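You operate a simulated robot arm through the tools that you are given. There is no shell and no other tool. Be economical: measure what you need, move in short steps, check, and stop when the job is done.

Carry out the task below with a simulated two-armed robot. There is one attempt and no reset: what you move stays moved.

JOB
Pick up the filter with the largest size on its label from the fourth shelf from the bottom with one hand, pass it to the other hand and put it on the middle shelf. Set down upright: filter.

Only the result counts: the job must be done as asked and must still hold three seconds after the hand-in. Knocking over, shifting, dropping, spilling or breaking anything else fails it.

ROBOT AND FRAMES
Two 7-joint arms with two-finger parallel grippers on one trunk, on a base that drives. Base frame: it is fixed to the floor where the robot stands at the start and does not move with it; the origin is under the middle of the robot, x ahead of it, y to its left, z up; the surface under the hand at the start is at about z = 1.632. Units: m, rad, N and s.
The left shoulder is at the start at [0.021, 0.174, 1.587], the right one opposite. With the tool pointing down near the work surface each hand reaches from about 0.1 to 0.58 m from the robot's upright axis, wherever it stands, measured 20 degrees to its own side. Places, roughly: middle shelf [0.5, 0, 1]. Payload 3.6 kg a hand.
The TCP of each hand is the grasp point between the finger pads, 0.03 m short of the fingertips. In the tool frame z runs along the fingers and y along their closing line. Largest opening 0.11 m; finger width 0.02, thickness 0.01; the body of the gripper, 0.048 by 0.112 m, starts 0.055 m behind the TCP.
Orientation is told as [roll, pitch, yaw] about the base's x, y, z axes, in that order, counted from this pose: with the fingers straight down and closing along the base's y, the tool's x points along the base's -x, its y along +y and its z along -z.

CONTROLS
- The arms move only by the tool drive_tool. It takes "left_targets", "right_targets" or both (then of equal length, played together; a hand with none holds still); each is a list of rows, each a list of 3 entries, a list of its own where there are three numbers: the turn, a rotation vector about the base's x, y, z in rad, then the shift along the base's x, y, z in m, then the opening, from 0 (shut) to 1 (fully open). In form: [[[wx, wy, wz], [x, y, z], grip], ...]. A call has 1 to 12 rows; each row is the pose to reach, as a shift and turn from the pose commanded when the call began. Each row takes 0.2 s and may step no farther than 0.05 m and 0.15 rad from the row before; otherwise, or with a gripper value out of range, the whole call is refused. A pose out of reach is approached as far as the arm can. The call stops where the force on the tool passes 40 N (or 10 N more than at its start, if that is more) or the arm is blocked; 0.2 s more then pass. The fingers move at their own pace (about 0.153 m/s each) and stop on an object; they squeeze with about 23 N. The grip force told is the motor's: it shows also when the fingers shut on nothing. Time passes only in rows, and 0.2 s behind the last, so rows that repeat a pose let the fingers close. The reply holds the time, the measured pose of the TCP, the force on the tool along the base axes, the opening and the grip force, in the units named above and with some noise, with the torque about the TCP (base axes, N m) and any sound that the robot's microphone picked up.
- Cameras (640 x 400 px; columns grow to the right, rows downward): "scene" is now at [0.0966, 0.0054, 1.7562]; the picture's right is [0.07, -1.00, 0.00], its down [-0.60, -0.04, -0.80] and it looks along [0.80, 0.06, -0.60] (base axes); focal length 214 px, centre (320, 200). "left" rides on the left gripper at [0.073, -0.017, -0.103] in its tool frame; the picture's right is [0.23, 0.97, 0.00], its down [-0.76, 0.18, -0.62] and it looks along [-0.61, 0.14, 0.78] (tool axes); focal length 222 px, centre (320, 200). "right" rides on the right gripper at [0.072, 0.017, -0.103] in its tool frame; the picture's right is [-0.23, 0.97, 0.00], its down [-0.76, -0.18, -0.62] and it looks along [-0.61, -0.14, 0.78] (tool axes); focal length 222 px, centre (320, 200). There is no depth. A picture from a camera that has moved, and an enlarged one, comes with that camera's place and axes in the base frame and with its lens.
- grab_frame(camera): a new picture of that camera. It takes no simulated time.
- raise_lower(by): slides the trunk up (or, below 0, down) by that many m; the arms and the scene camera ride with it, the base frame stays. It gives what a move gives, with no picture.
- drive_base(legs): drives the robot by 1 to 6 legs, each [ahead, left, turn to the left] in m, m and rad, along the robot's own axes; the way and the turn of a leg run together, so that a leg with both is an arc; at most 1.5 m and 3.142 rad a leg. The arms and the cameras ride along, it lands a little off, and it stops where it bumps. It gives what a move gives.
- turn_head(pan, tilt): turns the head with the scene camera to pan (to the left, within 1.501 rad either way) and tilt (down, from -0.506 to 1.204), counted from straight ahead of the robot. It gives what a move gives.
- inspect(camera, box): a new picture of the part [left, top, right, bottom] of that camera's present view, enlarged. It takes no simulated time.
- sign_off(): hands the job in; it is judged then, once.

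Go step by step. Nothing tells you exact positions but the pictures and the camera data: compare them with the known pose of the tool, close in by small moves and look again before you grip or let go. The budget is 120 turns and 100 pictures, counting those below and the enlarged ones. Unless the task says otherwise, let go and move clear before handing in, and close with one line.

The tools are called after ">>>" as a command line: name --argument value ..., lists and objects as JSON in quotes. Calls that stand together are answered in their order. drive_tool: Moves the arms, as the interface text tells. Its arguments: {"type":"object","properties":{"left_targets":{"type":"array"},"right_targets":{"type":"array"}},"required":[]} The other tools are called the same way: raise_lower (by) slides the trunk up or down; drive_base (legs) drives the base; turn_head (pan, tilt) turns the head that bears the scene camera; grab_frame (camera) takes a picture; inspect (camera, box) takes an enlarged picture of a part of a camera's view; sign_off () hands the job in.

At the start:

```text
t: 0.0
left_position: [0.2397, 0.1542, 1.6585]
left_ee_rot: [-0.002, 0.0, 0.0]
left_force: [-0.5, 0.6, -0.1]
left_torque: [0.02, -0.05, 0.02]
left_grip_width: 0.1101
left_grasp_force: 0.0
right_position: [0.2756, -0.0764, 1.6585]
right_ee_rot: [-0.001, 0.0, 0.002]
right_force: [-0.8, 0.3, 0.1]
right_torque: [-0.02, -0.02, 0.01]
right_grip_width: 0.11
right_grasp_force: 0.0
trunk travel left (down, up): [-0.7, 0.063]
robot x, y, heading: [0.0023, 0.0018, 0.001]
head pan, tilt: [0.068, 0.641]
```

scene: 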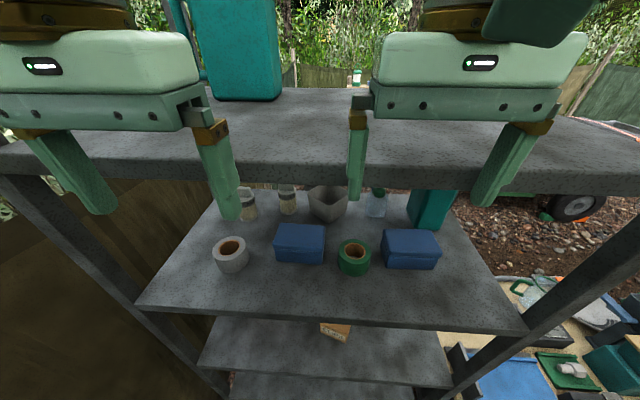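
right: 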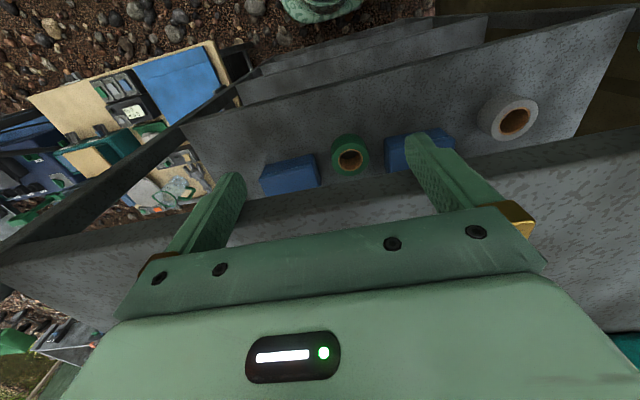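
left: 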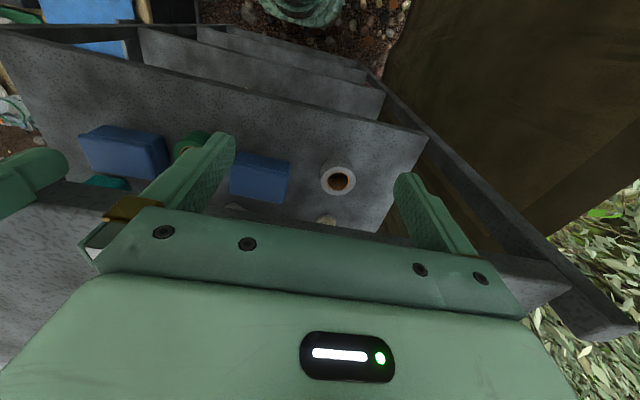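

I see a shelf rack with a top board at about hand height and a lower shelf holding cartons, rolls and jars. First I'll look closer at the shelves to find the filters and count the shelves.

>>> inspect --camera "scene" --box '[180, 160, 480, 350]'

>>> turn_head --pan 0 --tilt 1.1

>>> grab_frame --camera "scene"

```text
2.11 times, centred on (330, 255) of scene
camera zoom: at [0.0966, 0.0054, 1.7562], right [0.07, -1.0, 0.0], down [-0.6, -0.04, -0.8], along [0.8, 0.06, -0.6], focal length 452 px, centre (299, 84)
```

zoom: 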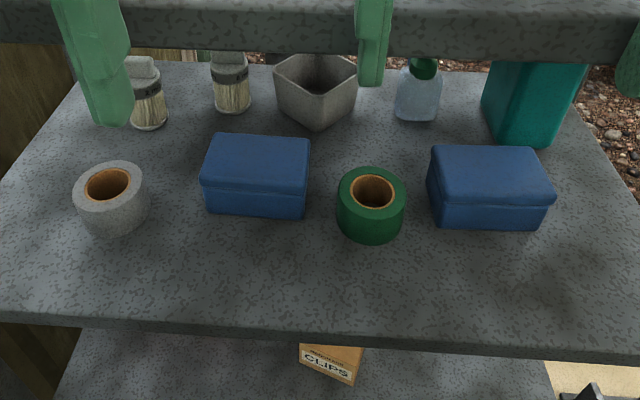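

```text
t: 0.9
left_position: [0.2409, 0.155, 1.6595]
left_ee_rot: [-0.002, 0.002, 0.002]
left_force: [0.2, -0.8, 0.2]
left_torque: [-0.02, 0.02, 0.03]
left_grip_width: 0.1102
left_grasp_force: 0.1
right_position: [0.2755, -0.0765, 1.6586]
right_ee_rot: [0.001, -0.001, 0.0]
right_force: [0.3, -0.7, 0.1]
right_torque: [0.01, 0.03, 0.02]
right_grip_width: 0.1102
right_grasp_force: 0.0
trunk travel left (down, up): [-0.7, 0.063]
robot x, y, heading: [0.0016, -0.0014, 0.002]
head pan, tilt: [0.0, 1.1]
```

```text
95 pictures are left
camera scene: at [0.0728, -0.0006, 1.7212], right [0.0, -1.0, 0.0], down [-0.89, 0.0, -0.45], along [0.45, 0.0, -0.89], focal length 214 px, centre (320, 200)
```

scene: 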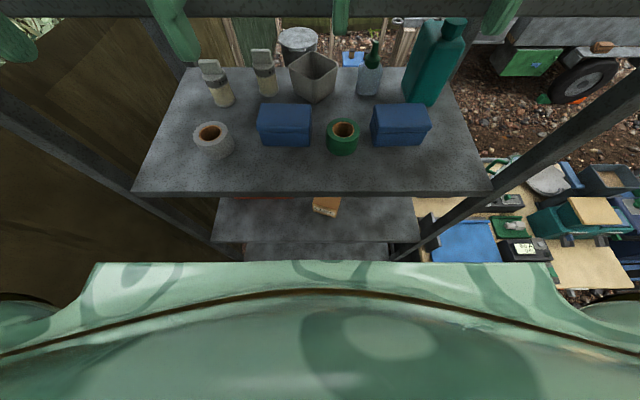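

The shelf with the cartons and rolls looks like the fourth from the bottom, at about z 1.3, with the next one at about 1.0. I'll back away from the rack and lower the trunk so I can see the object fronts and count the shelves.

>>> drive_base --legs '[[-0.35, 0, 0]]'

>>> turn_head --pan 0 --tilt 0.55

>>> grab_frame --camera "scene"

>>> raise_lower --by -0.3

>>> grab_frame --camera "scene"

```text
t: 3.2
left_position: [-0.1109, 0.1549, 1.6583]
left_ee_rot: [-0.003, 0.001, -0.002]
left_force: [0.4, -0.2, 0.5]
left_torque: [-0.01, 0.01, -0.06]
left_grip_width: 0.11
left_grasp_force: 0.0
right_position: [-0.0766, -0.0766, 1.6576]
right_ee_rot: [0.001, 0.001, -0.004]
right_force: [0.2, -0.2, -0.2]
right_torque: [0.02, 0.0, -0.03]
right_grip_width: 0.1098
right_grasp_force: 0.1
trunk travel left (down, up): [-0.7, 0.063]
robot x, y, heading: [-0.3497, 0.0023, -0.008]
head pan, tilt: [0.0, 1.1]
```

```text
t: 4.2
left_position: [-0.1123, 0.1547, 1.6586]
left_ee_rot: [-0.003, 0.002, -0.002]
left_force: [0.1, 0.0, 0.4]
left_torque: [0.01, 0.01, 0.0]
left_grip_width: 0.11
left_grasp_force: 0.0
right_position: [-0.0786, -0.0764, 1.6583]
right_ee_rot: [0.0, 0.001, -0.004]
right_force: [0.8, 0.5, -0.2]
right_torque: [-0.04, -0.01, -0.01]
right_grip_width: 0.11
right_grasp_force: 0.1
trunk travel left (down, up): [-0.7, 0.063]
robot x, y, heading: [-0.3539, 0.0006, -0.004]
head pan, tilt: [0.0, 0.55]
```

```text
94 pictures are left
camera scene: at [-0.2536, -0.0004, 1.7642], right [0.0, -1.0, 0.0], down [-0.52, 0.0, -0.85], along [0.85, 0.0, -0.52], focal length 214 px, centre (320, 200)
```

scene: 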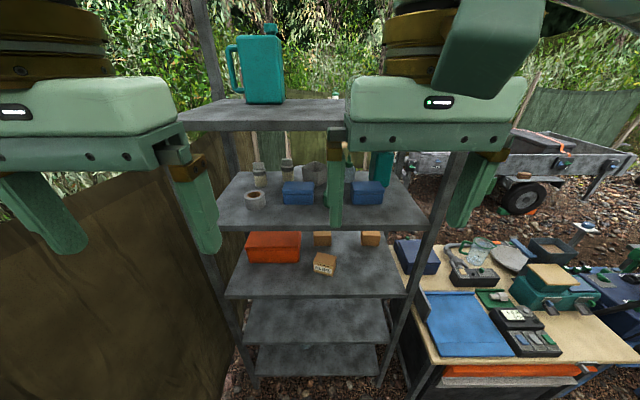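

```text
t: 7.2
left_position: [-0.1121, 0.1542, 1.3583]
left_ee_rot: [-0.002, 0.001, -0.001]
left_force: [0.1, 0.2, 0.4]
left_torque: [0.0, -0.01, -0.02]
left_grip_width: 0.1098
left_grasp_force: 0.1
right_position: [-0.078, -0.0761, 1.3584]
right_ee_rot: [0.002, -0.001, -0.004]
right_force: [-0.4, -0.5, 0.0]
right_torque: [0.02, -0.03, 0.01]
right_grip_width: 0.1103
right_grasp_force: 0.0
trunk travel left (down, up): [-0.4, 0.363]
robot x, y, heading: [-0.3566, 0.0016, -0.002]
head pan, tilt: [0.0, 0.55]
```

```text
93 pictures are left
camera scene: at [-0.2203, -0.0005, 1.4632], right [0.0, -1.0, 0.0], down [-0.52, 0.0, -0.85], along [0.85, 0.0, -0.52], focal length 214 px, centre (320, 200)
```

scene: 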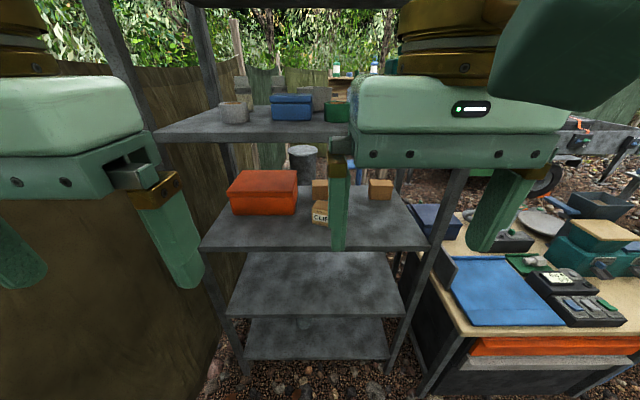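

There are five shelves, so the fourth is the one with rolls, boxes and brushes, and the middle one holds the orange box and cartons. The right hand blocks the view, so I'll move it aside and look at the labels.

>>> drive_tool --right_targets '[[[0, 0, 0], [0, -0.05, 0], 1], [[0, 0, 0], [0, -0.1, 0], 1], [[0, 0, 0], [0, -0.15, 0], 1], [[0, 0, 0], [0, -0.2, 0], 1], [[0, 0, 0], [0, -0.25, 0], 1]]'

>>> turn_head --pan 0 --tilt 0.3

>>> grab_frame --camera "scene"

>>> inspect --camera "scene" --box '[200, 110, 440, 260]'

```text
t: 8.4
left_position: [-0.1133, 0.1535, 1.3591]
left_ee_rot: [-0.001, 0.0, -0.002]
left_force: [0.3, 0.0, 0.1]
left_torque: [0.03, 0.0, -0.02]
left_grip_width: 0.11
left_grasp_force: 0.2
right_position: [-0.0898, -0.3004, 1.3345]
right_ee_rot: [0.002, -0.002, -0.005]
right_force: [-0.1, -0.4, -1.7]
right_torque: [0.01, 0.01, -0.01]
right_grip_width: 0.1098
right_grasp_force: 0.0
right hand out of reach, approached as far as the arm can: row 5
trunk travel left (down, up): [-0.4, 0.363]
robot x, y, heading: [-0.3547, 0.0048, -0.004]
head pan, tilt: [0.0, 0.55]
```

```text
t: 9.1
left_position: [-0.113, 0.1553, 1.3575]
left_ee_rot: [-0.001, 0.003, -0.001]
left_force: [0.7, -0.2, 0.2]
left_torque: [0.02, 0.01, 0.0]
left_grip_width: 0.1101
left_grasp_force: 0.0
right_position: [-0.0886, -0.2993, 1.3354]
right_ee_rot: [0.002, -0.001, -0.006]
right_force: [0.2, 0.5, 0.3]
right_torque: [0.02, -0.01, -0.01]
right_grip_width: 0.1099
right_grasp_force: 0.1
trunk travel left (down, up): [-0.4, 0.363]
robot x, y, heading: [-0.3549, -0.0027, 0.001]
head pan, tilt: [0.0, 0.3]
```

```text
92 pictures are left
camera scene: at [-0.2164, -0.0004, 1.486], right [0.0, -1.0, 0.0], down [-0.3, 0.0, -0.95], along [0.95, 0.0, -0.3], focal length 214 px, centre (320, 200)
```

scene: 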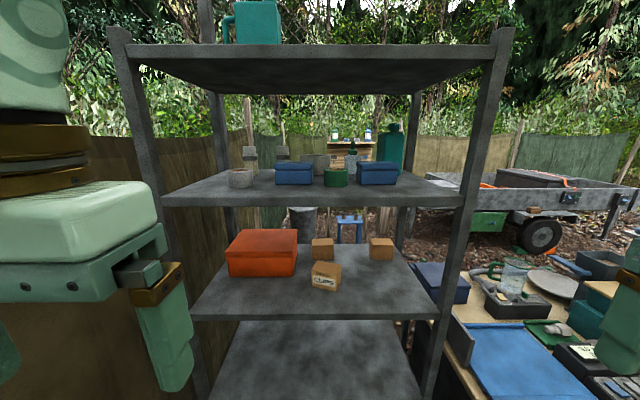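

```text
2.67 times, centred on (320, 185) of scene
camera zoom: at [-0.2164, -0.0004, 1.486], right [0.0, -1.0, 0.0], down [-0.3, 0.0, -0.95], along [0.95, 0.0, -0.3], focal length 572 px, centre (320, 240)
```

zoom: 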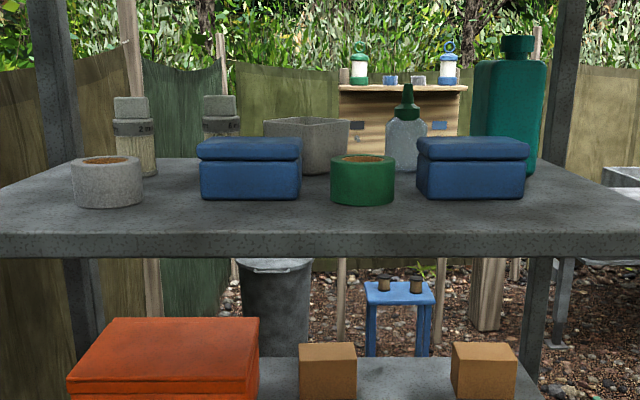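

The two small canisters at the back left carry labels on a band and may be the filters. I'll zoom in on them.

>>> inspect --camera "scene" --box '[234, 141, 298, 181]'

>>> inspect --camera "scene" --box '[300, 115, 428, 195]'

```text
10.00 times, centred on (266, 161) of scene
camera zoom: at [-0.2164, -0.0004, 1.486], right [0.0, -1.0, 0.0], down [-0.3, 0.0, -0.95], along [0.95, 0.0, -0.3], focal length 2145 px, centre (860, 590)
```

zoom: 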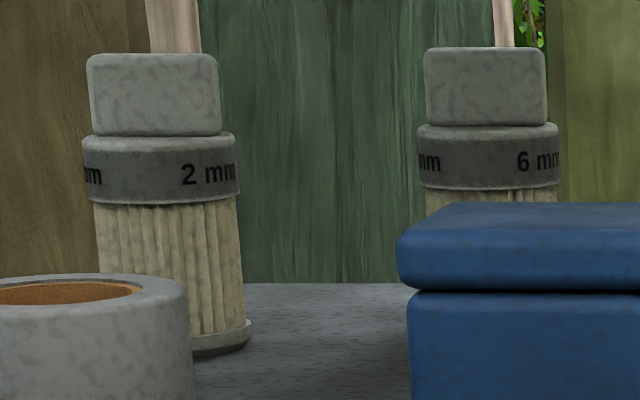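

```text
5.00 times, centred on (364, 155) of scene
camera zoom: at [-0.2164, -0.0004, 1.486], right [0.0, -1.0, 0.0], down [-0.3, 0.0, -0.95], along [0.95, 0.0, -0.3], focal length 1072 px, centre (100, 425)
```

zoom: 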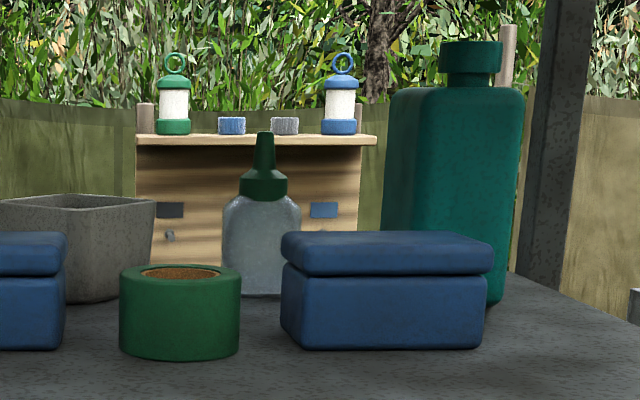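

Two filters stand on the fourth shelf, labelled 2 mm and 6 mm, so I want the 6 mm one. I put it at about (0.61, 0.14), with the shelf at about z 1.325 and the filter top at about 1.44. I'll turn the left hand to point forward while still clear of the rack.

>>> drive_tool --left_targets '[[[0, -0.14, 0], [0.01, 0, 0.005], 1], [[0, -0.28, 0], [0.02, 0, 0.01], 1], [[0, -0.42, 0], [0.03, 0, 0.015], 1], [[0, -0.56, 0], [0.04, 0, 0.02], 1], [[0, -0.7, 0], [0.05, 0, 0.03], 1], [[0, -0.84, 0], [0.06, 0, 0.04], 1], [[0, -0.98, 0], [0.07, 0, 0.05], 1], [[0, -1.12, 0], [0.08, 0, 0.05], 1], [[0, -1.26, 0], [0.09, 0, 0.05], 1], [[0, -1.4, 0], [0.1, 0, 0.05], 1]]'

>>> grab_frame --camera "scene"

>>> grab_frame --camera "left"

```text
t: 11.3
left_position: [0.0049, 0.1392, 1.4345]
left_ee_rot: [0.01, -1.401, -0.011]
left_force: [1.0, -0.4, 0.4]
left_torque: [0.0, -0.04, 0.01]
left_grip_width: 0.11
left_grasp_force: 0.0
left hand out of reach, approached as far as the arm can: row 9, 10
right_position: [-0.0882, -0.3003, 1.3353]
right_ee_rot: [0.001, 0.0, -0.008]
right_force: [0.0, -0.4, 0.3]
right_torque: [-0.03, 0.02, 0.0]
right_grip_width: 0.11
right_grasp_force: 0.0
trunk travel left (down, up): [-0.4, 0.363]
robot x, y, heading: [-0.3545, 0.0013, -0.002]
head pan, tilt: [0.0, 0.3]
```

```text
88 pictures are left
camera scene: at [-0.216, -0.0011, 1.486], right [0.0, -1.0, 0.0], down [-0.3, 0.0, -0.96], along [0.96, 0.0, -0.3], focal length 214 px, centre (320, 200)
```

scene: 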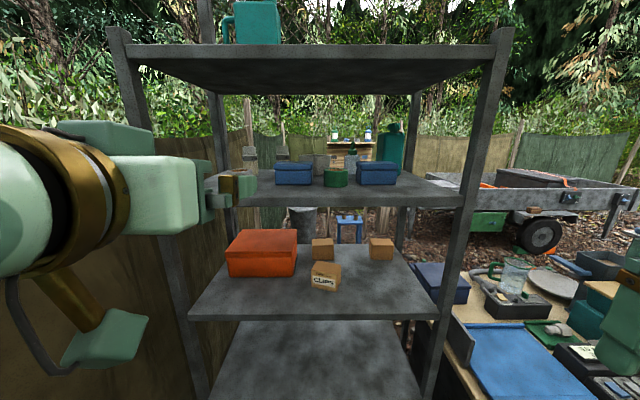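

```text
87 pictures are left
camera left: at [-0.1093, 0.1219, 1.3814], right [-0.04, 0.97, -0.22], down [-0.48, 0.18, 0.86], along [0.87, 0.14, 0.47], focal length 222 px, centre (320, 200)
```

left: 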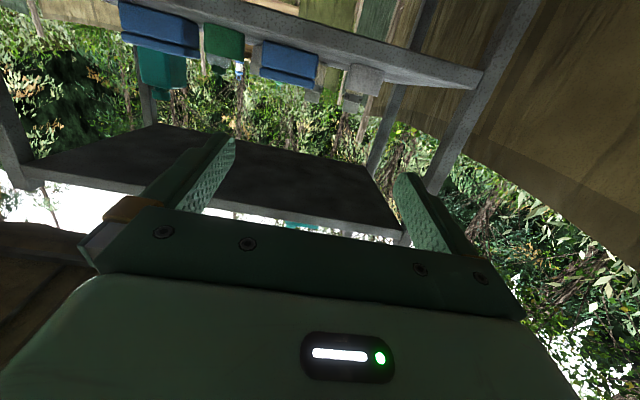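

The wrist camera hangs on a bracket below the hand in this attitude and would hit the blue box. I'll roll the hand half a turn about its finger axis so the camera rides above.

>>> drive_tool --left_targets '[[[0.145, 0, -0.025], [0.005, 0, 0], 1], [[0.29, 0, -0.05], [0.01, 0, 0], 1], [[0.435, 0, -0.075], [0.015, 0, 0], 1], [[0.58, 0, -0.1], [0.02, 0, 0], 1], [[0.725, 0, -0.125], [0.025, 0, 0], 1], [[0.87, 0, -0.15], [0.03, 0, 0], 1], [[1.015, 0, -0.175], [0.035, 0, 0], 1], [[1.16, 0, -0.2], [0.04, 0, 0], 1], [[1.305, 0, -0.225], [0.045, 0, 0], 1], [[1.45, 0, -0.25], [0.05, 0, 0], 1], [[1.548, 0, -0.267], [0.05, 0, 0], 1]]'

```text
t: 13.7
left_position: [0.071, 0.1203, 1.3962]
left_ee_rot: [1.399, 0.002, -1.57]
left_force: [-0.2, -0.6, 0.0]
left_torque: [-0.01, 0.04, 0.01]
left_grip_width: 0.1102
left_grasp_force: 0.0
left hand out of reach, approached as far as the arm can: row 9, 10, 11
right_position: [-0.0888, -0.2997, 1.3342]
right_ee_rot: [0.002, 0.0, -0.007]
right_force: [-0.6, 0.4, -0.7]
right_torque: [-0.03, 0.03, 0.0]
right_grip_width: 0.11
right_grasp_force: 0.1
trunk travel left (down, up): [-0.4, 0.363]
robot x, y, heading: [-0.3532, 0.0037, -0.002]
head pan, tilt: [0.0, 0.3]
```

The roll works but the wrist is close to the body. I'll back off a bit more, reach further forward and continue the roll.

>>> drive_base --legs '[[-0.2, 0, 0]]'

>>> drive_tool --left_targets '[[[0, 0, 0], [0.04, 0.01, 0.01], 1], [[0, 0, 0], [0.08, 0.02, 0.02], 1], [[0, 0, 0], [0.12, 0.03, 0.02], 1], [[0, 0, 0], [0.16, 0.04, 0.02], 1]]'

>>> drive_tool --left_targets '[[[0.145, 0, -0.025], [0, 0, 0], 1], [[0.29, 0, -0.05], [0, 0, 0], 1], [[0.435, 0, -0.075], [0, 0, 0], 1], [[0.58, 0, -0.1], [0, 0, 0], 1], [[0.725, 0, -0.125], [0, 0, 0], 1], [[0.87, 0, -0.15], [0, 0, 0], 1], [[1.015, 0, -0.175], [0, 0, 0], 1], [[1.16, 0, -0.2], [0, 0, 0], 1], [[1.305, 0, -0.225], [0, 0, 0], 1], [[1.45, 0, -0.25], [0, 0, 0], 1], [[1.548, 0, -0.267], [0, 0, 0], 1]]'

>>> grab_frame --camera "left"

>>> grab_frame --camera "scene"

```text
t: 15.3
left_position: [-0.132, 0.1215, 1.3958]
left_ee_rot: [1.4, 0.002, -1.569]
left_force: [-0.6, -0.1, 0.0]
left_torque: [-0.03, 0.01, 0.01]
left_grip_width: 0.1098
left_grasp_force: 0.1
right_position: [-0.2922, -0.2991, 1.3351]
right_ee_rot: [0.001, -0.003, -0.005]
right_force: [-0.8, -0.2, 0.5]
right_torque: [0.0, -0.03, 0.03]
right_grip_width: 0.1099
right_grasp_force: 0.1
trunk travel left (down, up): [-0.4, 0.363]
robot x, y, heading: [-0.5519, 0.0012, -0.0]
head pan, tilt: [0.0, 0.3]
```

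```text
t: 16.3
left_position: [0.0297, 0.1635, 1.4151]
left_ee_rot: [1.398, 0.003, -1.57]
left_force: [0.0, -0.3, -0.6]
left_torque: [0.02, 0.01, 0.02]
left_grip_width: 0.1101
left_grasp_force: 0.0
right_position: [-0.2896, -0.2995, 1.335]
right_ee_rot: [0.002, 0.001, -0.005]
right_force: [-0.1, 0.2, -0.1]
right_torque: [0.0, -0.02, -0.01]
right_grip_width: 0.1099
right_grasp_force: 0.0
trunk travel left (down, up): [-0.4, 0.363]
robot x, y, heading: [-0.5548, 0.0003, -0.0]
head pan, tilt: [0.0, 0.3]
```

```text
t: 18.7
left_position: [-0.1317, 0.088, 1.2335]
left_ee_rot: [1.048, 1.026, -2.071]
left_force: [0.9, -0.3, -0.1]
left_torque: [0.01, 0.0, 0.0]
left_grip_width: 0.1102
left_grasp_force: 0.0
left hand out of reach, approached as far as the arm can: row 1, 2, 3, 4, 5, 6, 7, 8, 9, 10, 11
right_position: [-0.2915, -0.2996, 1.3359]
right_ee_rot: [0.001, 0.001, -0.006]
right_force: [-0.6, -0.2, 0.0]
right_torque: [-0.03, -0.01, -0.01]
right_grip_width: 0.1098
right_grasp_force: 0.1
trunk travel left (down, up): [-0.4, 0.363]
robot x, y, heading: [-0.557, 0.0019, -0.002]
head pan, tilt: [0.0, 0.3]
```

```text
86 pictures are left
camera left: at [-0.2154, 0.1397, 1.3135], right [0.14, -0.76, 0.63], down [-0.78, -0.48, -0.41], along [0.62, -0.43, -0.66], focal length 222 px, centre (320, 200)
```

left: 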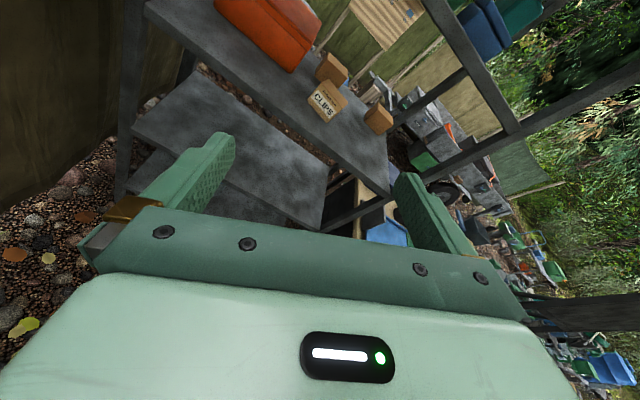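

```text
85 pictures are left
camera scene: at [-0.4213, 0.0016, 1.4703], right [0.01, -1.0, 0.0], down [-0.45, -0.01, -0.89], along [0.89, 0.01, -0.45], focal length 214 px, centre (320, 200)
```

scene: 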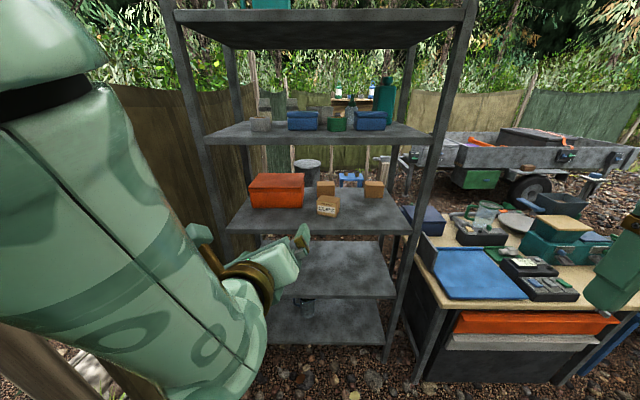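

The plus direction runs into a joint limit about a quarter turn in, so I'll unwind it and roll the other way, where the wrist should have more range.

>>> drive_tool --left_targets '[[[-0.143, 0.0055, 0.0385], [0.015, 0.006, 0.016], 1], [[-0.287, 0.011, 0.077], [0.03, 0.012, 0.032], 1], [[-0.43, 0.0165, 0.1155], [0.045, 0.018, 0.048], 1], [[-0.573, 0.022, 0.154], [0.06, 0.024, 0.064], 1], [[-0.7165, 0.0275, 0.1925], [0.075, 0.03, 0.08], 1], [[-0.86, 0.033, 0.231], [0.09, 0.036, 0.096], 1], [[-1.003, 0.0385, 0.2695], [0.105, 0.042, 0.112], 1], [[-1.146, 0.044, 0.308], [0.12, 0.048, 0.128], 1], [[-1.29, 0.0495, 0.3465], [0.135, 0.054, 0.144], 1], [[-1.433, 0.055, 0.385], [0.15, 0.06, 0.16], 1], [[-1.576, 0.0605, 0.4235], [0.165, 0.066, 0.176], 1]]'

>>> grab_frame --camera "left"

```text
t: 21.1
left_position: [0.0333, 0.1486, 1.4007]
left_ee_rot: [1.287, -0.475, -1.465]
left_force: [-0.2, 1.1, 0.2]
left_torque: [0.0, 0.01, 0.02]
left_grip_width: 0.1098
left_grasp_force: 0.1
left hand out of reach, approached as far as the arm can: row 1, 2, 3
right_position: [-0.2897, -0.2992, 1.3343]
right_ee_rot: [0.0, 0.0, -0.005]
right_force: [0.0, -0.4, 0.2]
right_torque: [0.0, -0.01, 0.03]
right_grip_width: 0.1101
right_grasp_force: 0.1
trunk travel left (down, up): [-0.4, 0.363]
robot x, y, heading: [-0.5556, 0.0023, -0.005]
head pan, tilt: [0.0, 0.3]
```

```text
84 pictures are left
camera left: at [-0.0778, 0.2077, 1.3804], right [0.2, 0.66, 0.73], down [-0.49, -0.58, 0.65], along [0.85, -0.49, 0.21], focal length 222 px, centre (320, 200)
```

left: 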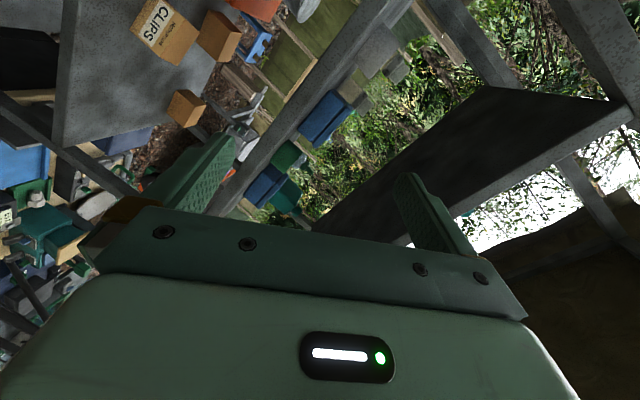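

The unwinding works and the position is held. I'll continue the roll in the minus direction.

>>> drive_tool --left_targets '[[[-0.143, 0.0033, 0.0355], [0, 0, 0], 1], [[-0.286, 0.0066, 0.071], [0, 0, 0], 1], [[-0.429, 0.01, 0.1065], [0, 0, 0], 1], [[-0.572, 0.0132, 0.142], [0, 0, 0], 1], [[-0.715, 0.0165, 0.1775], [0, 0, 0], 1], [[-0.858, 0.02, 0.213], [0, 0, 0], 1], [[-1.001, 0.023, 0.2485], [0, 0, 0], 1], [[-1.144, 0.0264, 0.284], [0, 0, 0], 1], [[-1.287, 0.03, 0.3195], [0, 0, 0], 1], [[-1.43, 0.033, 0.355], [0, 0, 0], 1], [[-1.573, 0.0363, 0.3905], [0, 0, 0], 1], [[-1.716, 0.04, 0.426], [0, 0, 0], 1]]'

>>> drive_tool --left_targets '[[[-0.143, 0.0033, 0.0355], [0, 0, 0], 1], [[-0.286, 0.0066, 0.071], [0, 0, 0], 1], [[-0.429, 0.01, 0.1065], [0, 0, 0], 1], [[-0.572, 0.0132, 0.142], [0, 0, 0], 1], [[-0.715, 0.0165, 0.1775], [0, 0, 0], 1], [[-0.858, 0.02, 0.213], [0, 0, 0], 1], [[-1.001, 0.023, 0.2485], [0, 0, 0], 1], [[-1.144, 0.0264, 0.284], [0, 0, 0], 1], [[-1.287, 0.03, 0.3195], [0, 0, 0], 1], [[-1.43, 0.033, 0.355], [0, 0, 0], 1], [[-1.573, 0.0363, 0.3905], [0, 0, 0], 1], [[-1.716, 0.04, 0.426], [0, 0, 0], 1]]'

>>> grab_frame --camera "left"

```text
t: 23.7
left_position: [0.0344, 0.1489, 1.402]
left_ee_rot: [-1.203, -0.844, 1.261]
left_force: [-0.6, 0.7, -0.5]
left_torque: [-0.01, -0.02, 0.04]
left_grip_width: 0.1101
left_grasp_force: 0.0
right_position: [-0.2906, -0.298, 1.3336]
right_ee_rot: [0.001, 0.001, -0.005]
right_force: [0.5, -0.8, 0.1]
right_torque: [0.0, -0.02, -0.01]
right_grip_width: 0.1097
right_grasp_force: 0.1
trunk travel left (down, up): [-0.4, 0.363]
robot x, y, heading: [-0.5548, 0.0026, 0.001]
head pan, tilt: [0.0, 0.3]
```

```text
t: 26.3
left_position: [0.0329, 0.1489, 1.4026]
left_ee_rot: [-1.203, 0.849, 1.834]
left_force: [0.5, 0.1, 0.3]
left_torque: [-0.03, 0.01, 0.0]
left_grip_width: 0.1101
left_grasp_force: 0.1
right_position: [-0.2909, -0.2995, 1.3356]
right_ee_rot: [0.001, 0.002, -0.003]
right_force: [0.2, 0.6, -0.7]
right_torque: [0.01, 0.03, -0.01]
right_grip_width: 0.1103
right_grasp_force: 0.1
trunk travel left (down, up): [-0.4, 0.363]
robot x, y, heading: [-0.5558, 0.0035, 0.002]
head pan, tilt: [0.0, 0.3]
```

```text
83 pictures are left
camera left: at [-0.0524, 0.117, 1.4918], right [-0.12, -0.9, -0.43], down [-0.77, 0.36, -0.53], along [0.63, 0.26, -0.73], focal length 222 px, centre (320, 200)
```

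left: 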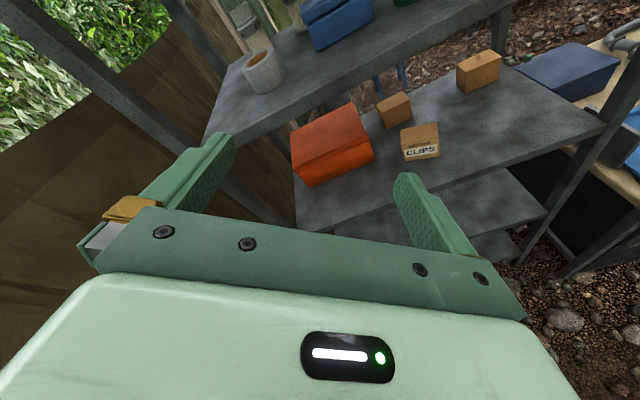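

The roll to this side works well. I'll finish the last 40° so the closing line is level, then look.

>>> drive_tool --left_targets '[[[-0.136, 0.003, 0.034], [0, 0, 0.01], 1], [[-0.272, 0.006, 0.068], [0, 0, 0.02], 1], [[-0.408, 0.009, 0.102], [0, 0, 0.03], 1], [[-0.544, 0.012, 0.136], [0, 0, 0.04], 1], [[-0.675, 0.015, 0.168], [0, 0, 0.05], 1]]'

>>> grab_frame --camera "left"

>>> grab_frame --camera "scene"

```text
t: 27.5
left_position: [0.0329, 0.1487, 1.4529]
left_ee_rot: [0.044, 1.328, -3.113]
left_force: [-0.1, -0.2, 0.0]
left_torque: [-0.01, -0.01, 0.01]
left_grip_width: 0.11
left_grasp_force: 0.1
right_position: [-0.2905, -0.2993, 1.3354]
right_ee_rot: [0.001, -0.001, -0.005]
right_force: [0.6, 0.0, -0.2]
right_torque: [-0.03, 0.0, 0.06]
right_grip_width: 0.11
right_grasp_force: 0.1
trunk travel left (down, up): [-0.4, 0.363]
robot x, y, heading: [-0.5533, 0.0003, -0.002]
head pan, tilt: [0.0, 0.3]
```

```text
82 pictures are left
camera left: at [-0.0504, 0.1671, 1.5473], right [0.04, -0.97, 0.23], down [-0.79, -0.17, -0.59], along [0.61, -0.16, -0.78], focal length 222 px, centre (320, 200)
```

left: 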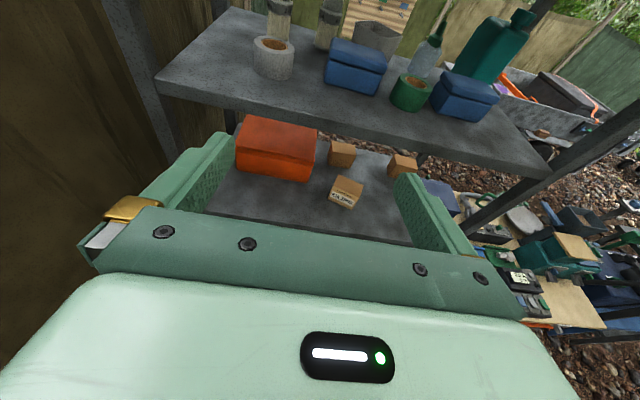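

```text
81 pictures are left
camera scene: at [-0.4188, -0.0001, 1.486], right [0.0, -1.0, 0.0], down [-0.3, 0.0, -0.96], along [0.96, 0.0, -0.3], focal length 214 px, centre (320, 200)
```

scene: 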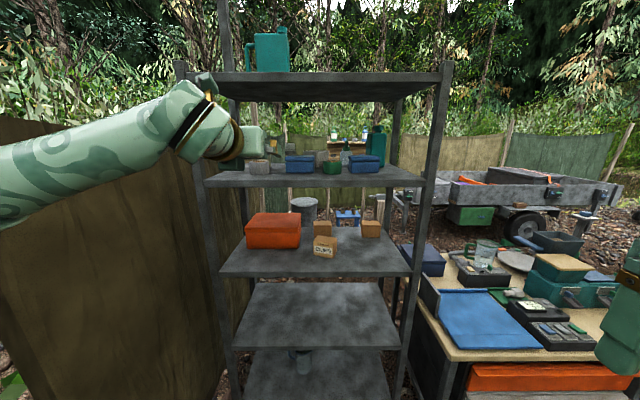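

The left hand now points forward with its camera on top and 14° of downward tilt. I'll lower the TCP to about 1.43, drive forward to put the fingertips at the shelf front, and look again.

>>> drive_tool --left_targets '[[[0, 0, 0], [0, 0, -0.022], 0.8]]'

>>> drive_base --legs '[[0.25, 0, 0]]'

>>> grab_frame --camera "left"

>>> grab_frame --camera "scene"

```text
t: 27.9
left_position: [0.0337, 0.1486, 1.4311]
left_ee_rot: [0.036, 1.329, -3.119]
left_force: [-0.1, 0.5, 0.6]
left_torque: [-0.02, -0.02, -0.01]
left_grip_width: 0.0881
left_grasp_force: 0.1
right_position: [-0.2914, -0.2991, 1.3349]
right_ee_rot: [0.001, 0.0, -0.005]
right_force: [0.5, 0.1, 0.0]
right_torque: [0.0, 0.04, -0.01]
right_grip_width: 0.1102
right_grasp_force: 0.0
trunk travel left (down, up): [-0.4, 0.363]
robot x, y, heading: [-0.5599, 0.0006, -0.002]
head pan, tilt: [0.0, 0.3]
```

```text
t: 29.8
left_position: [0.2835, 0.1486, 1.4307]
left_ee_rot: [0.032, 1.325, -3.124]
left_force: [0.6, 0.5, -0.2]
left_torque: [0.01, -0.03, 0.02]
left_grip_width: 0.0881
left_grasp_force: 0.1
right_position: [-0.0389, -0.2993, 1.3343]
right_ee_rot: [0.002, -0.001, -0.004]
right_force: [0.0, -0.2, 0.3]
right_torque: [-0.02, -0.01, -0.02]
right_grip_width: 0.1101
right_grasp_force: 0.0
trunk travel left (down, up): [-0.4, 0.363]
robot x, y, heading: [-0.307, 0.0008, 0.003]
head pan, tilt: [0.0, 0.3]
```

```text
80 pictures are left
camera left: at [0.2008, 0.1665, 1.5253], right [0.04, -0.97, 0.23], down [-0.79, -0.17, -0.59], along [0.61, -0.16, -0.78], focal length 222 px, centre (320, 200)
```

left: 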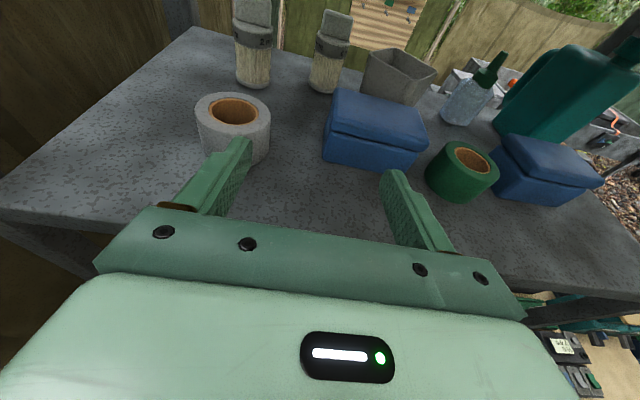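

```text
79 pictures are left
camera scene: at [-0.1679, -0.0003, 1.486], right [0.0, -1.0, 0.0], down [-0.3, 0.0, -0.95], along [0.95, 0.0, -0.3], focal length 214 px, centre (320, 200)
```

scene: 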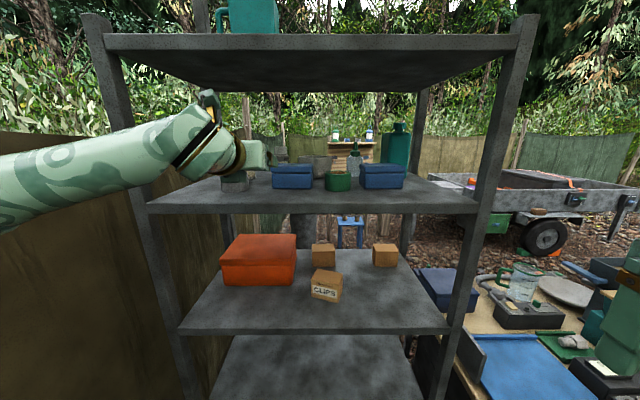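

Filter 6 mm is at about (0.627, 0.137), grasp height 1.42. The elbow sticks out toward the left post, so I'll shift the base right and bring the hand back over, which straightens the arm.

>>> drive_base --legs '[[0, -0.12, 0]]'

>>> drive_tool --left_targets '[[[0, 0, 0], [0.01, 0.04, -0.005], 0.8], [[0, 0, 0], [0.03, 0.08, -0.005], 0.8], [[0, 0, 0], [0.06, 0.109, -0.005], 0.8], [[0, 0, 0], [0.1, 0.109, -0.005], 0.8]]'

>>> grab_frame --camera "scene"

>>> grab_frame --camera "left"

```text
t: 31.0
left_position: [0.2828, 0.0263, 1.4309]
left_ee_rot: [0.031, 1.329, -3.123]
left_force: [-0.1, 0.6, -0.6]
left_torque: [-0.03, -0.02, 0.01]
left_grip_width: 0.0881
left_grasp_force: 0.1
right_position: [-0.0405, -0.4216, 1.335]
right_ee_rot: [0.003, 0.001, -0.007]
right_force: [-0.4, -0.2, -0.4]
right_torque: [-0.03, 0.03, 0.0]
right_grip_width: 0.1101
right_grasp_force: 0.2
trunk travel left (down, up): [-0.4, 0.363]
robot x, y, heading: [-0.3058, -0.1204, -0.004]
head pan, tilt: [0.0, 0.3]
```

```text
t: 32.0
left_position: [0.3836, 0.136, 1.4237]
left_ee_rot: [0.029, 1.326, -3.128]
left_force: [0.1, 0.7, 0.0]
left_torque: [-0.01, 0.02, 0.02]
left_grip_width: 0.0882
left_grasp_force: 0.0
right_position: [-0.0384, -0.4209, 1.3347]
right_ee_rot: [0.001, 0.003, -0.004]
right_force: [0.9, -0.6, -0.3]
right_torque: [0.01, 0.02, 0.0]
right_grip_width: 0.1099
right_grasp_force: 0.0
trunk travel left (down, up): [-0.4, 0.363]
robot x, y, heading: [-0.3041, -0.1213, -0.002]
head pan, tilt: [0.0, 0.3]
```

```text
78 pictures are left
camera scene: at [-0.1669, -0.1224, 1.4858], right [0.0, -1.0, 0.0], down [-0.3, 0.0, -0.95], along [0.95, 0.0, -0.3], focal length 214 px, centre (320, 200)
```

scene: 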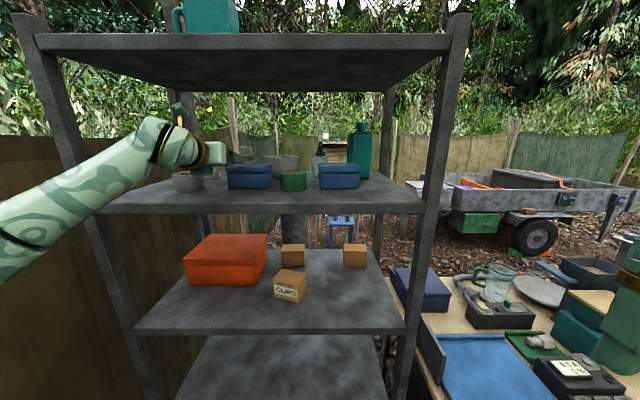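

```text
77 pictures are left
camera left: at [0.3022, 0.1537, 1.5196], right [0.04, -0.97, 0.23], down [-0.79, -0.17, -0.59], along [0.61, -0.16, -0.78], focal length 222 px, centre (320, 200)
```

left: 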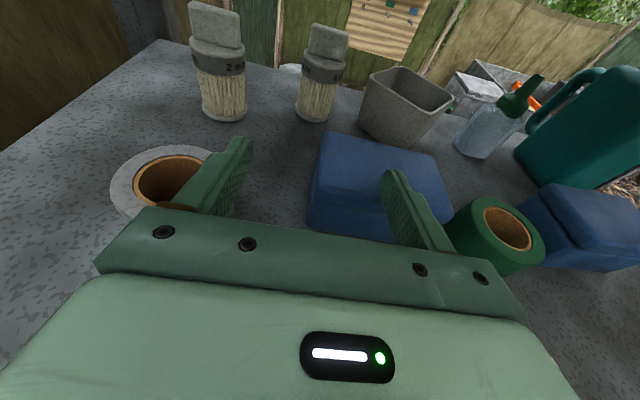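

Refined: the filter axis is at about (0.627, 0.133) and the cap centre at z 1.42. I'll narrow the opening to 0.07 m and extend 0.1 m more, then check the elbow against the post.

>>> drive_tool --left_targets '[[[0, 0, 0], [0.03, -0.001, 0.002], 0.66], [[0, 0, 0], [0.06, -0.002, 0.002], 0.66], [[0, 0, 0], [0.1, -0.003, 0.002], 0.66]]'

>>> turn_head --pan 0.6 --tilt 0.4

>>> grab_frame --camera "scene"

>>> grab_frame --camera "left"

```text
t: 32.8
left_position: [0.4846, 0.131, 1.4259]
left_ee_rot: [0.027, 1.33, -3.133]
left_force: [-0.5, -1.1, 0.1]
left_torque: [-0.03, 0.06, 0.0]
left_grip_width: 0.0726
left_grasp_force: 0.1
right_position: [-0.0397, -0.4224, 1.334]
right_ee_rot: [0.004, 0.001, -0.005]
right_force: [-0.7, -0.1, -0.3]
right_torque: [0.01, 0.0, -0.02]
right_grip_width: 0.11
right_grasp_force: 0.1
trunk travel left (down, up): [-0.4, 0.363]
robot x, y, heading: [-0.3086, -0.118, -0.002]
head pan, tilt: [0.0, 0.3]
```

```text
t: 33.8
left_position: [0.4846, 0.1336, 1.4271]
left_ee_rot: [0.031, 1.328, -3.126]
left_force: [0.0, -0.3, -0.3]
left_torque: [0.03, 0.0, 0.01]
left_grip_width: 0.0726
left_grasp_force: 0.2
right_position: [-0.0409, -0.4205, 1.3355]
right_ee_rot: [0.002, 0.001, -0.006]
right_force: [1.1, -0.1, 0.0]
right_torque: [-0.01, -0.01, -0.04]
right_grip_width: 0.11
right_grasp_force: 0.0
trunk travel left (down, up): [-0.4, 0.363]
robot x, y, heading: [-0.3048, -0.1198, -0.007]
head pan, tilt: [0.6, 0.4]
```

```text
76 pictures are left
camera scene: at [-0.1854, -0.0693, 1.4768], right [0.56, -0.83, 0.0], down [-0.32, -0.22, -0.92], along [0.76, 0.52, -0.39], focal length 214 px, centre (320, 200)
```

scene: 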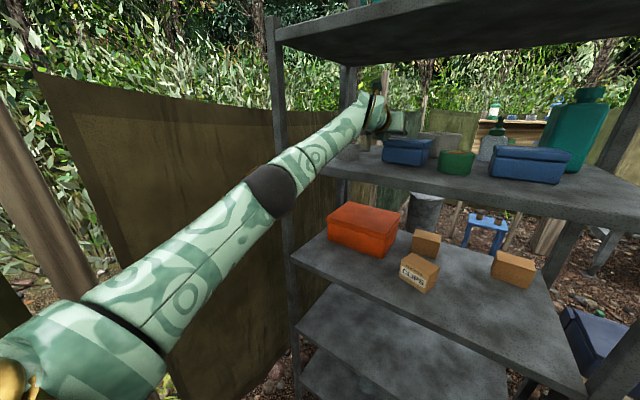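

```text
75 pictures are left
camera left: at [0.4, 0.1513, 1.522], right [0.04, -0.97, 0.23], down [-0.79, -0.17, -0.59], along [0.61, -0.16, -0.78], focal length 222 px, centre (320, 200)
```

left: 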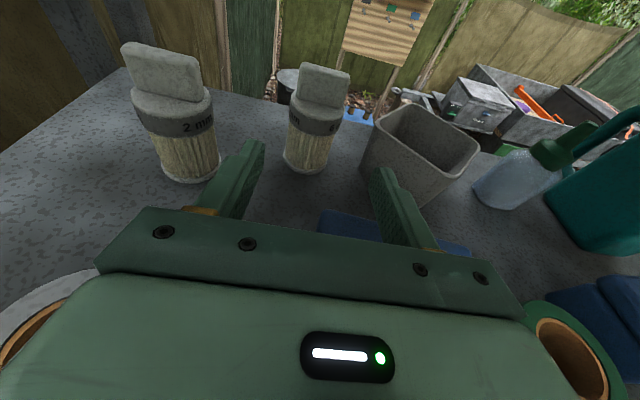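

The arm is straight and clear of the post, and the fingers line up with the filter. I'll drive forward 0.08 and check again before straddling it.

>>> drive_base --legs '[[0.08, 0, 0]]'

>>> grab_frame --camera "left"

>>> grab_frame --camera "scene"

```text
t: 34.9
left_position: [0.5651, 0.1319, 1.4255]
left_ee_rot: [0.032, 1.325, -3.124]
left_force: [0.7, -1.0, 0.1]
left_torque: [0.03, -0.01, 0.02]
left_grip_width: 0.0725
left_grasp_force: 0.1
right_position: [0.0405, -0.4202, 1.3356]
right_ee_rot: [0.0, 0.002, -0.007]
right_force: [0.8, -0.7, -0.1]
right_torque: [-0.01, 0.05, 0.02]
right_grip_width: 0.1101
right_grasp_force: 0.1
trunk travel left (down, up): [-0.4, 0.363]
robot x, y, heading: [-0.2235, -0.1206, -0.004]
head pan, tilt: [0.6, 0.4]
```

```text
74 pictures are left
camera left: at [0.4824, 0.1513, 1.521], right [0.04, -0.97, 0.23], down [-0.79, -0.17, -0.59], along [0.61, -0.16, -0.78], focal length 222 px, centre (320, 200)
```

left: 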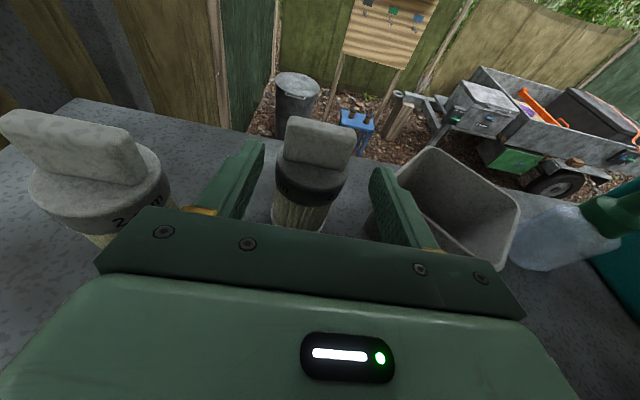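

```text
73 pictures are left
camera scene: at [-0.1033, -0.0692, 1.4766], right [0.56, -0.83, 0.0], down [-0.32, -0.22, -0.92], along [0.76, 0.52, -0.39], focal length 214 px, centre (320, 200)
```

scene: 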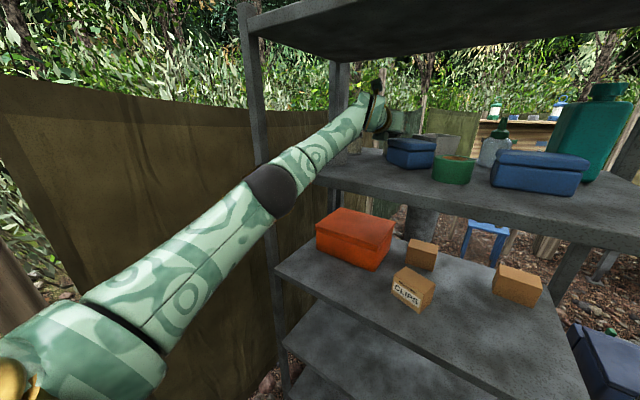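

The fingers are just in front of the cap tab, which is now centred between them, and the pot clears the right finger by about 2 cm. I'll ease in 0.03 and look.

>>> drive_tool --left_targets '[[[0, 0, 0], [0.015, 0.001, -0.002], 0.66], [[0, 0, 0], [0.03, 0.002, -0.004], 0.66]]'

>>> grab_frame --camera "left"

```text
t: 35.5
left_position: [0.5791, 0.1348, 1.4235]
left_ee_rot: [0.035, 1.329, -3.123]
left_force: [-0.3, 0.1, -0.1]
left_torque: [0.0, -0.02, 0.01]
left_grip_width: 0.0727
left_grasp_force: 0.0
left hand out of reach, approached as far as the arm can: row 2
right_position: [0.0412, -0.4195, 1.3345]
right_ee_rot: [0.0, 0.0, -0.005]
right_force: [0.1, 0.5, -0.7]
right_torque: [0.0, 0.01, -0.01]
right_grip_width: 0.11
right_grasp_force: 0.1
trunk travel left (down, up): [-0.4, 0.363]
robot x, y, heading: [-0.2238, -0.1233, 0.002]
head pan, tilt: [0.6, 0.4]
```

```text
72 pictures are left
camera left: at [0.496, 0.1531, 1.519], right [0.04, -0.97, 0.23], down [-0.79, -0.17, -0.59], along [0.61, -0.16, -0.78], focal length 222 px, centre (320, 200)
```

left: 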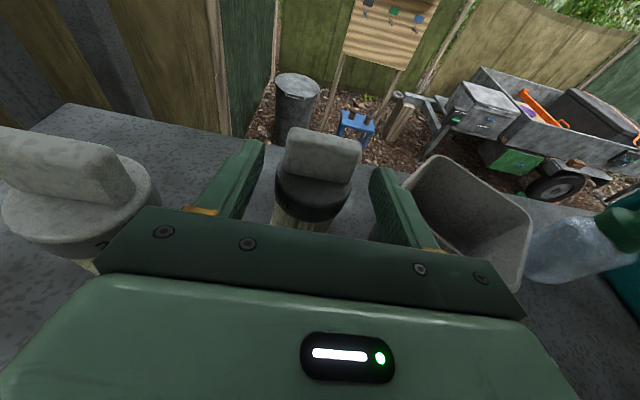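

The arm is at full stretch, so I'll make up the last 0.028 with the base.

>>> drive_base --legs '[[0.028, 0, 0]]'

>>> grab_frame --camera "left"

```text
t: 36.3
left_position: [0.6044, 0.134, 1.4253]
left_ee_rot: [0.03, 1.329, -3.123]
left_force: [-0.5, -0.1, 0.0]
left_torque: [-0.01, 0.0, 0.01]
left_grip_width: 0.0726
left_grasp_force: 0.1
right_position: [0.0677, -0.4207, 1.3355]
right_ee_rot: [0.002, -0.003, -0.004]
right_force: [0.3, 0.7, -0.2]
right_torque: [0.0, 0.0, 0.0]
right_grip_width: 0.1102
right_grasp_force: 0.1
trunk travel left (down, up): [-0.4, 0.363]
robot x, y, heading: [-0.198, -0.1215, -0.001]
head pan, tilt: [0.6, 0.4]
```

```text
71 pictures are left
camera left: at [0.5216, 0.152, 1.5207], right [0.04, -0.97, 0.23], down [-0.79, -0.17, -0.59], along [0.61, -0.16, -0.77], focal length 222 px, centre (320, 200)
```

left: 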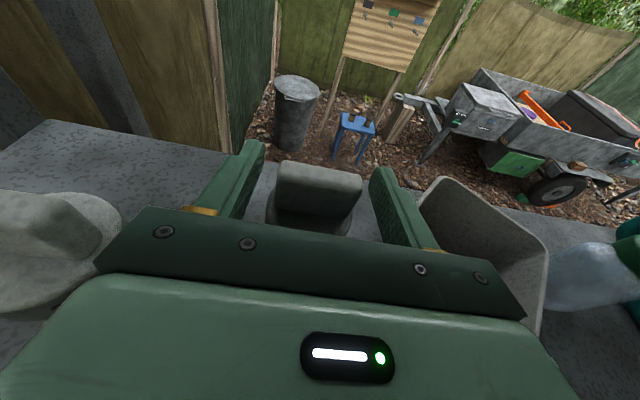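

The tab is centred between the pads. I'll lower 5 mm, close and wait for the grip.

>>> drive_tool --left_targets '[[[0, 0, 0], [0, 0, -0.005], 0.66], [[0, 0, 0], [0, 0, -0.005], 0.4], [[0, 0, 0], [0, 0, -0.005], 0.0], [[0, 0, 0], [0, 0, -0.005], 0.0], [[0, 0, 0], [0, 0, -0.005], 0.0]]'

>>> grab_frame --camera "left"

```text
t: 37.5
left_position: [0.6059, 0.1342, 1.4214]
left_ee_rot: [0.034, 1.329, -3.123]
left_force: [-0.1, 0.2, 3.2]
left_torque: [-0.1, -0.01, 0.04]
left_grip_width: 0.0509
left_grasp_force: 23.2
right_position: [0.0661, -0.4204, 1.335]
right_ee_rot: [0.0, -0.001, -0.006]
right_force: [-0.3, -0.6, 0.3]
right_torque: [0.08, 0.02, 0.0]
right_grip_width: 0.11
right_grasp_force: 0.0
trunk travel left (down, up): [-0.4, 0.363]
robot x, y, heading: [-0.1974, -0.1207, 0.006]
head pan, tilt: [0.6, 0.4]
```

```text
70 pictures are left
camera left: at [0.5223, 0.1522, 1.5155], right [0.04, -0.97, 0.23], down [-0.79, -0.17, -0.59], along [0.61, -0.16, -0.77], focal length 222 px, centre (320, 200)
```

left: 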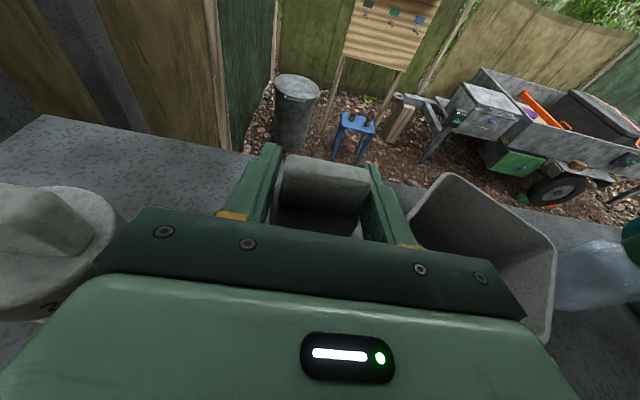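

The tab is held at 51 mm width with full grip force. I'll lift straight up with the trunk in small steps, as there is only about 6 cm of headroom over the wrist camera.

>>> raise_lower --by 0.03

>>> turn_head --pan 0.5 --tilt 0.1

>>> grab_frame --camera "scene"

>>> grab_frame --camera "left"

```text
t: 38.2
left_position: [0.6036, 0.1343, 1.4508]
left_ee_rot: [0.03, 1.332, -3.125]
left_force: [0.5, 0.4, -0.9]
left_torque: [-0.04, 0.0, 0.01]
left_grip_width: 0.0511
left_grasp_force: 22.9
right_position: [0.0682, -0.4202, 1.3647]
right_ee_rot: [0.002, 0.0, -0.005]
right_force: [-0.3, -0.3, 0.1]
right_torque: [-0.02, 0.04, 0.03]
right_grip_width: 0.1102
right_grasp_force: 0.1
trunk travel left (down, up): [-0.43, 0.333]
robot x, y, heading: [-0.1993, -0.1225, -0.003]
head pan, tilt: [0.6, 0.4]
```

```text
t: 39.0
left_position: [0.6025, 0.1342, 1.4523]
left_ee_rot: [0.031, 1.335, -3.124]
left_force: [0.1, 0.1, -1.6]
left_torque: [0.0, -0.03, 0.03]
left_grip_width: 0.0508
left_grasp_force: 23.7
right_position: [0.0667, -0.4207, 1.3652]
right_ee_rot: [-0.001, -0.002, -0.006]
right_force: [0.1, -0.3, 0.5]
right_torque: [0.01, 0.02, -0.01]
right_grip_width: 0.11
right_grasp_force: 0.0
trunk travel left (down, up): [-0.43, 0.333]
robot x, y, heading: [-0.1962, -0.1158, 0.004]
head pan, tilt: [0.499, 0.099]
```

```text
69 pictures are left
camera scene: at [-0.0809, -0.0775, 1.5349], right [0.48, -0.88, 0.0], down [-0.09, -0.05, -0.99], along [0.87, 0.48, -0.1], focal length 214 px, centre (320, 200)
```

scene: 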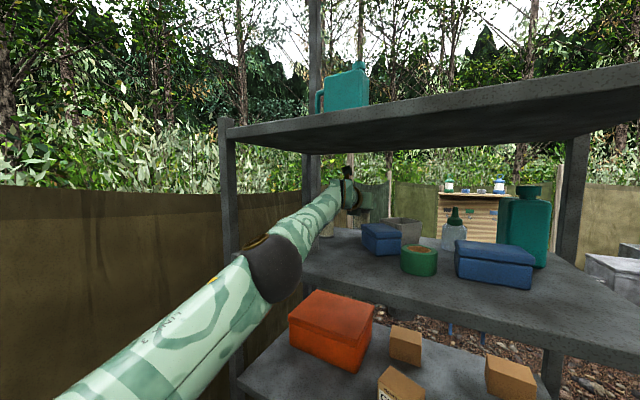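

```text
68 pictures are left
camera left: at [0.5196, 0.1521, 1.5472], right [0.04, -0.97, 0.23], down [-0.79, -0.17, -0.59], along [0.61, -0.16, -0.77], focal length 222 px, centre (320, 200)
```

left: 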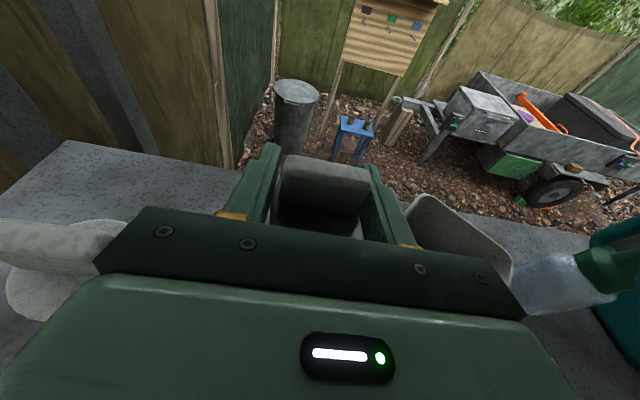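

>>> inspect --camera "scene" --box '[280, 130, 440, 270]'

```text
2.86 times, centred on (360, 200) of scene
camera zoom: at [-0.0809, -0.0775, 1.5349], right [0.48, -0.88, 0.0], down [-0.09, -0.05, -0.99], along [0.87, 0.48, -0.1], focal length 613 px, centre (206, 200)
```

zoom: 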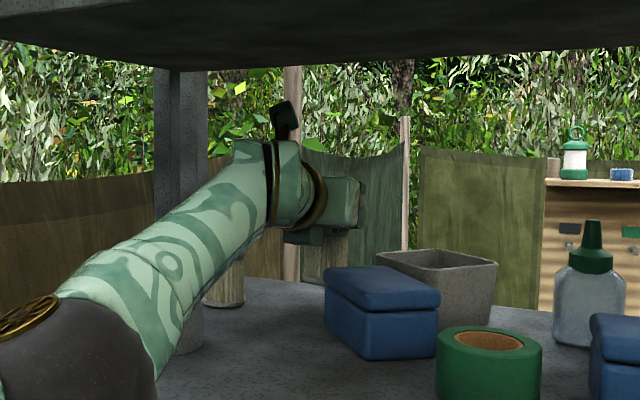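

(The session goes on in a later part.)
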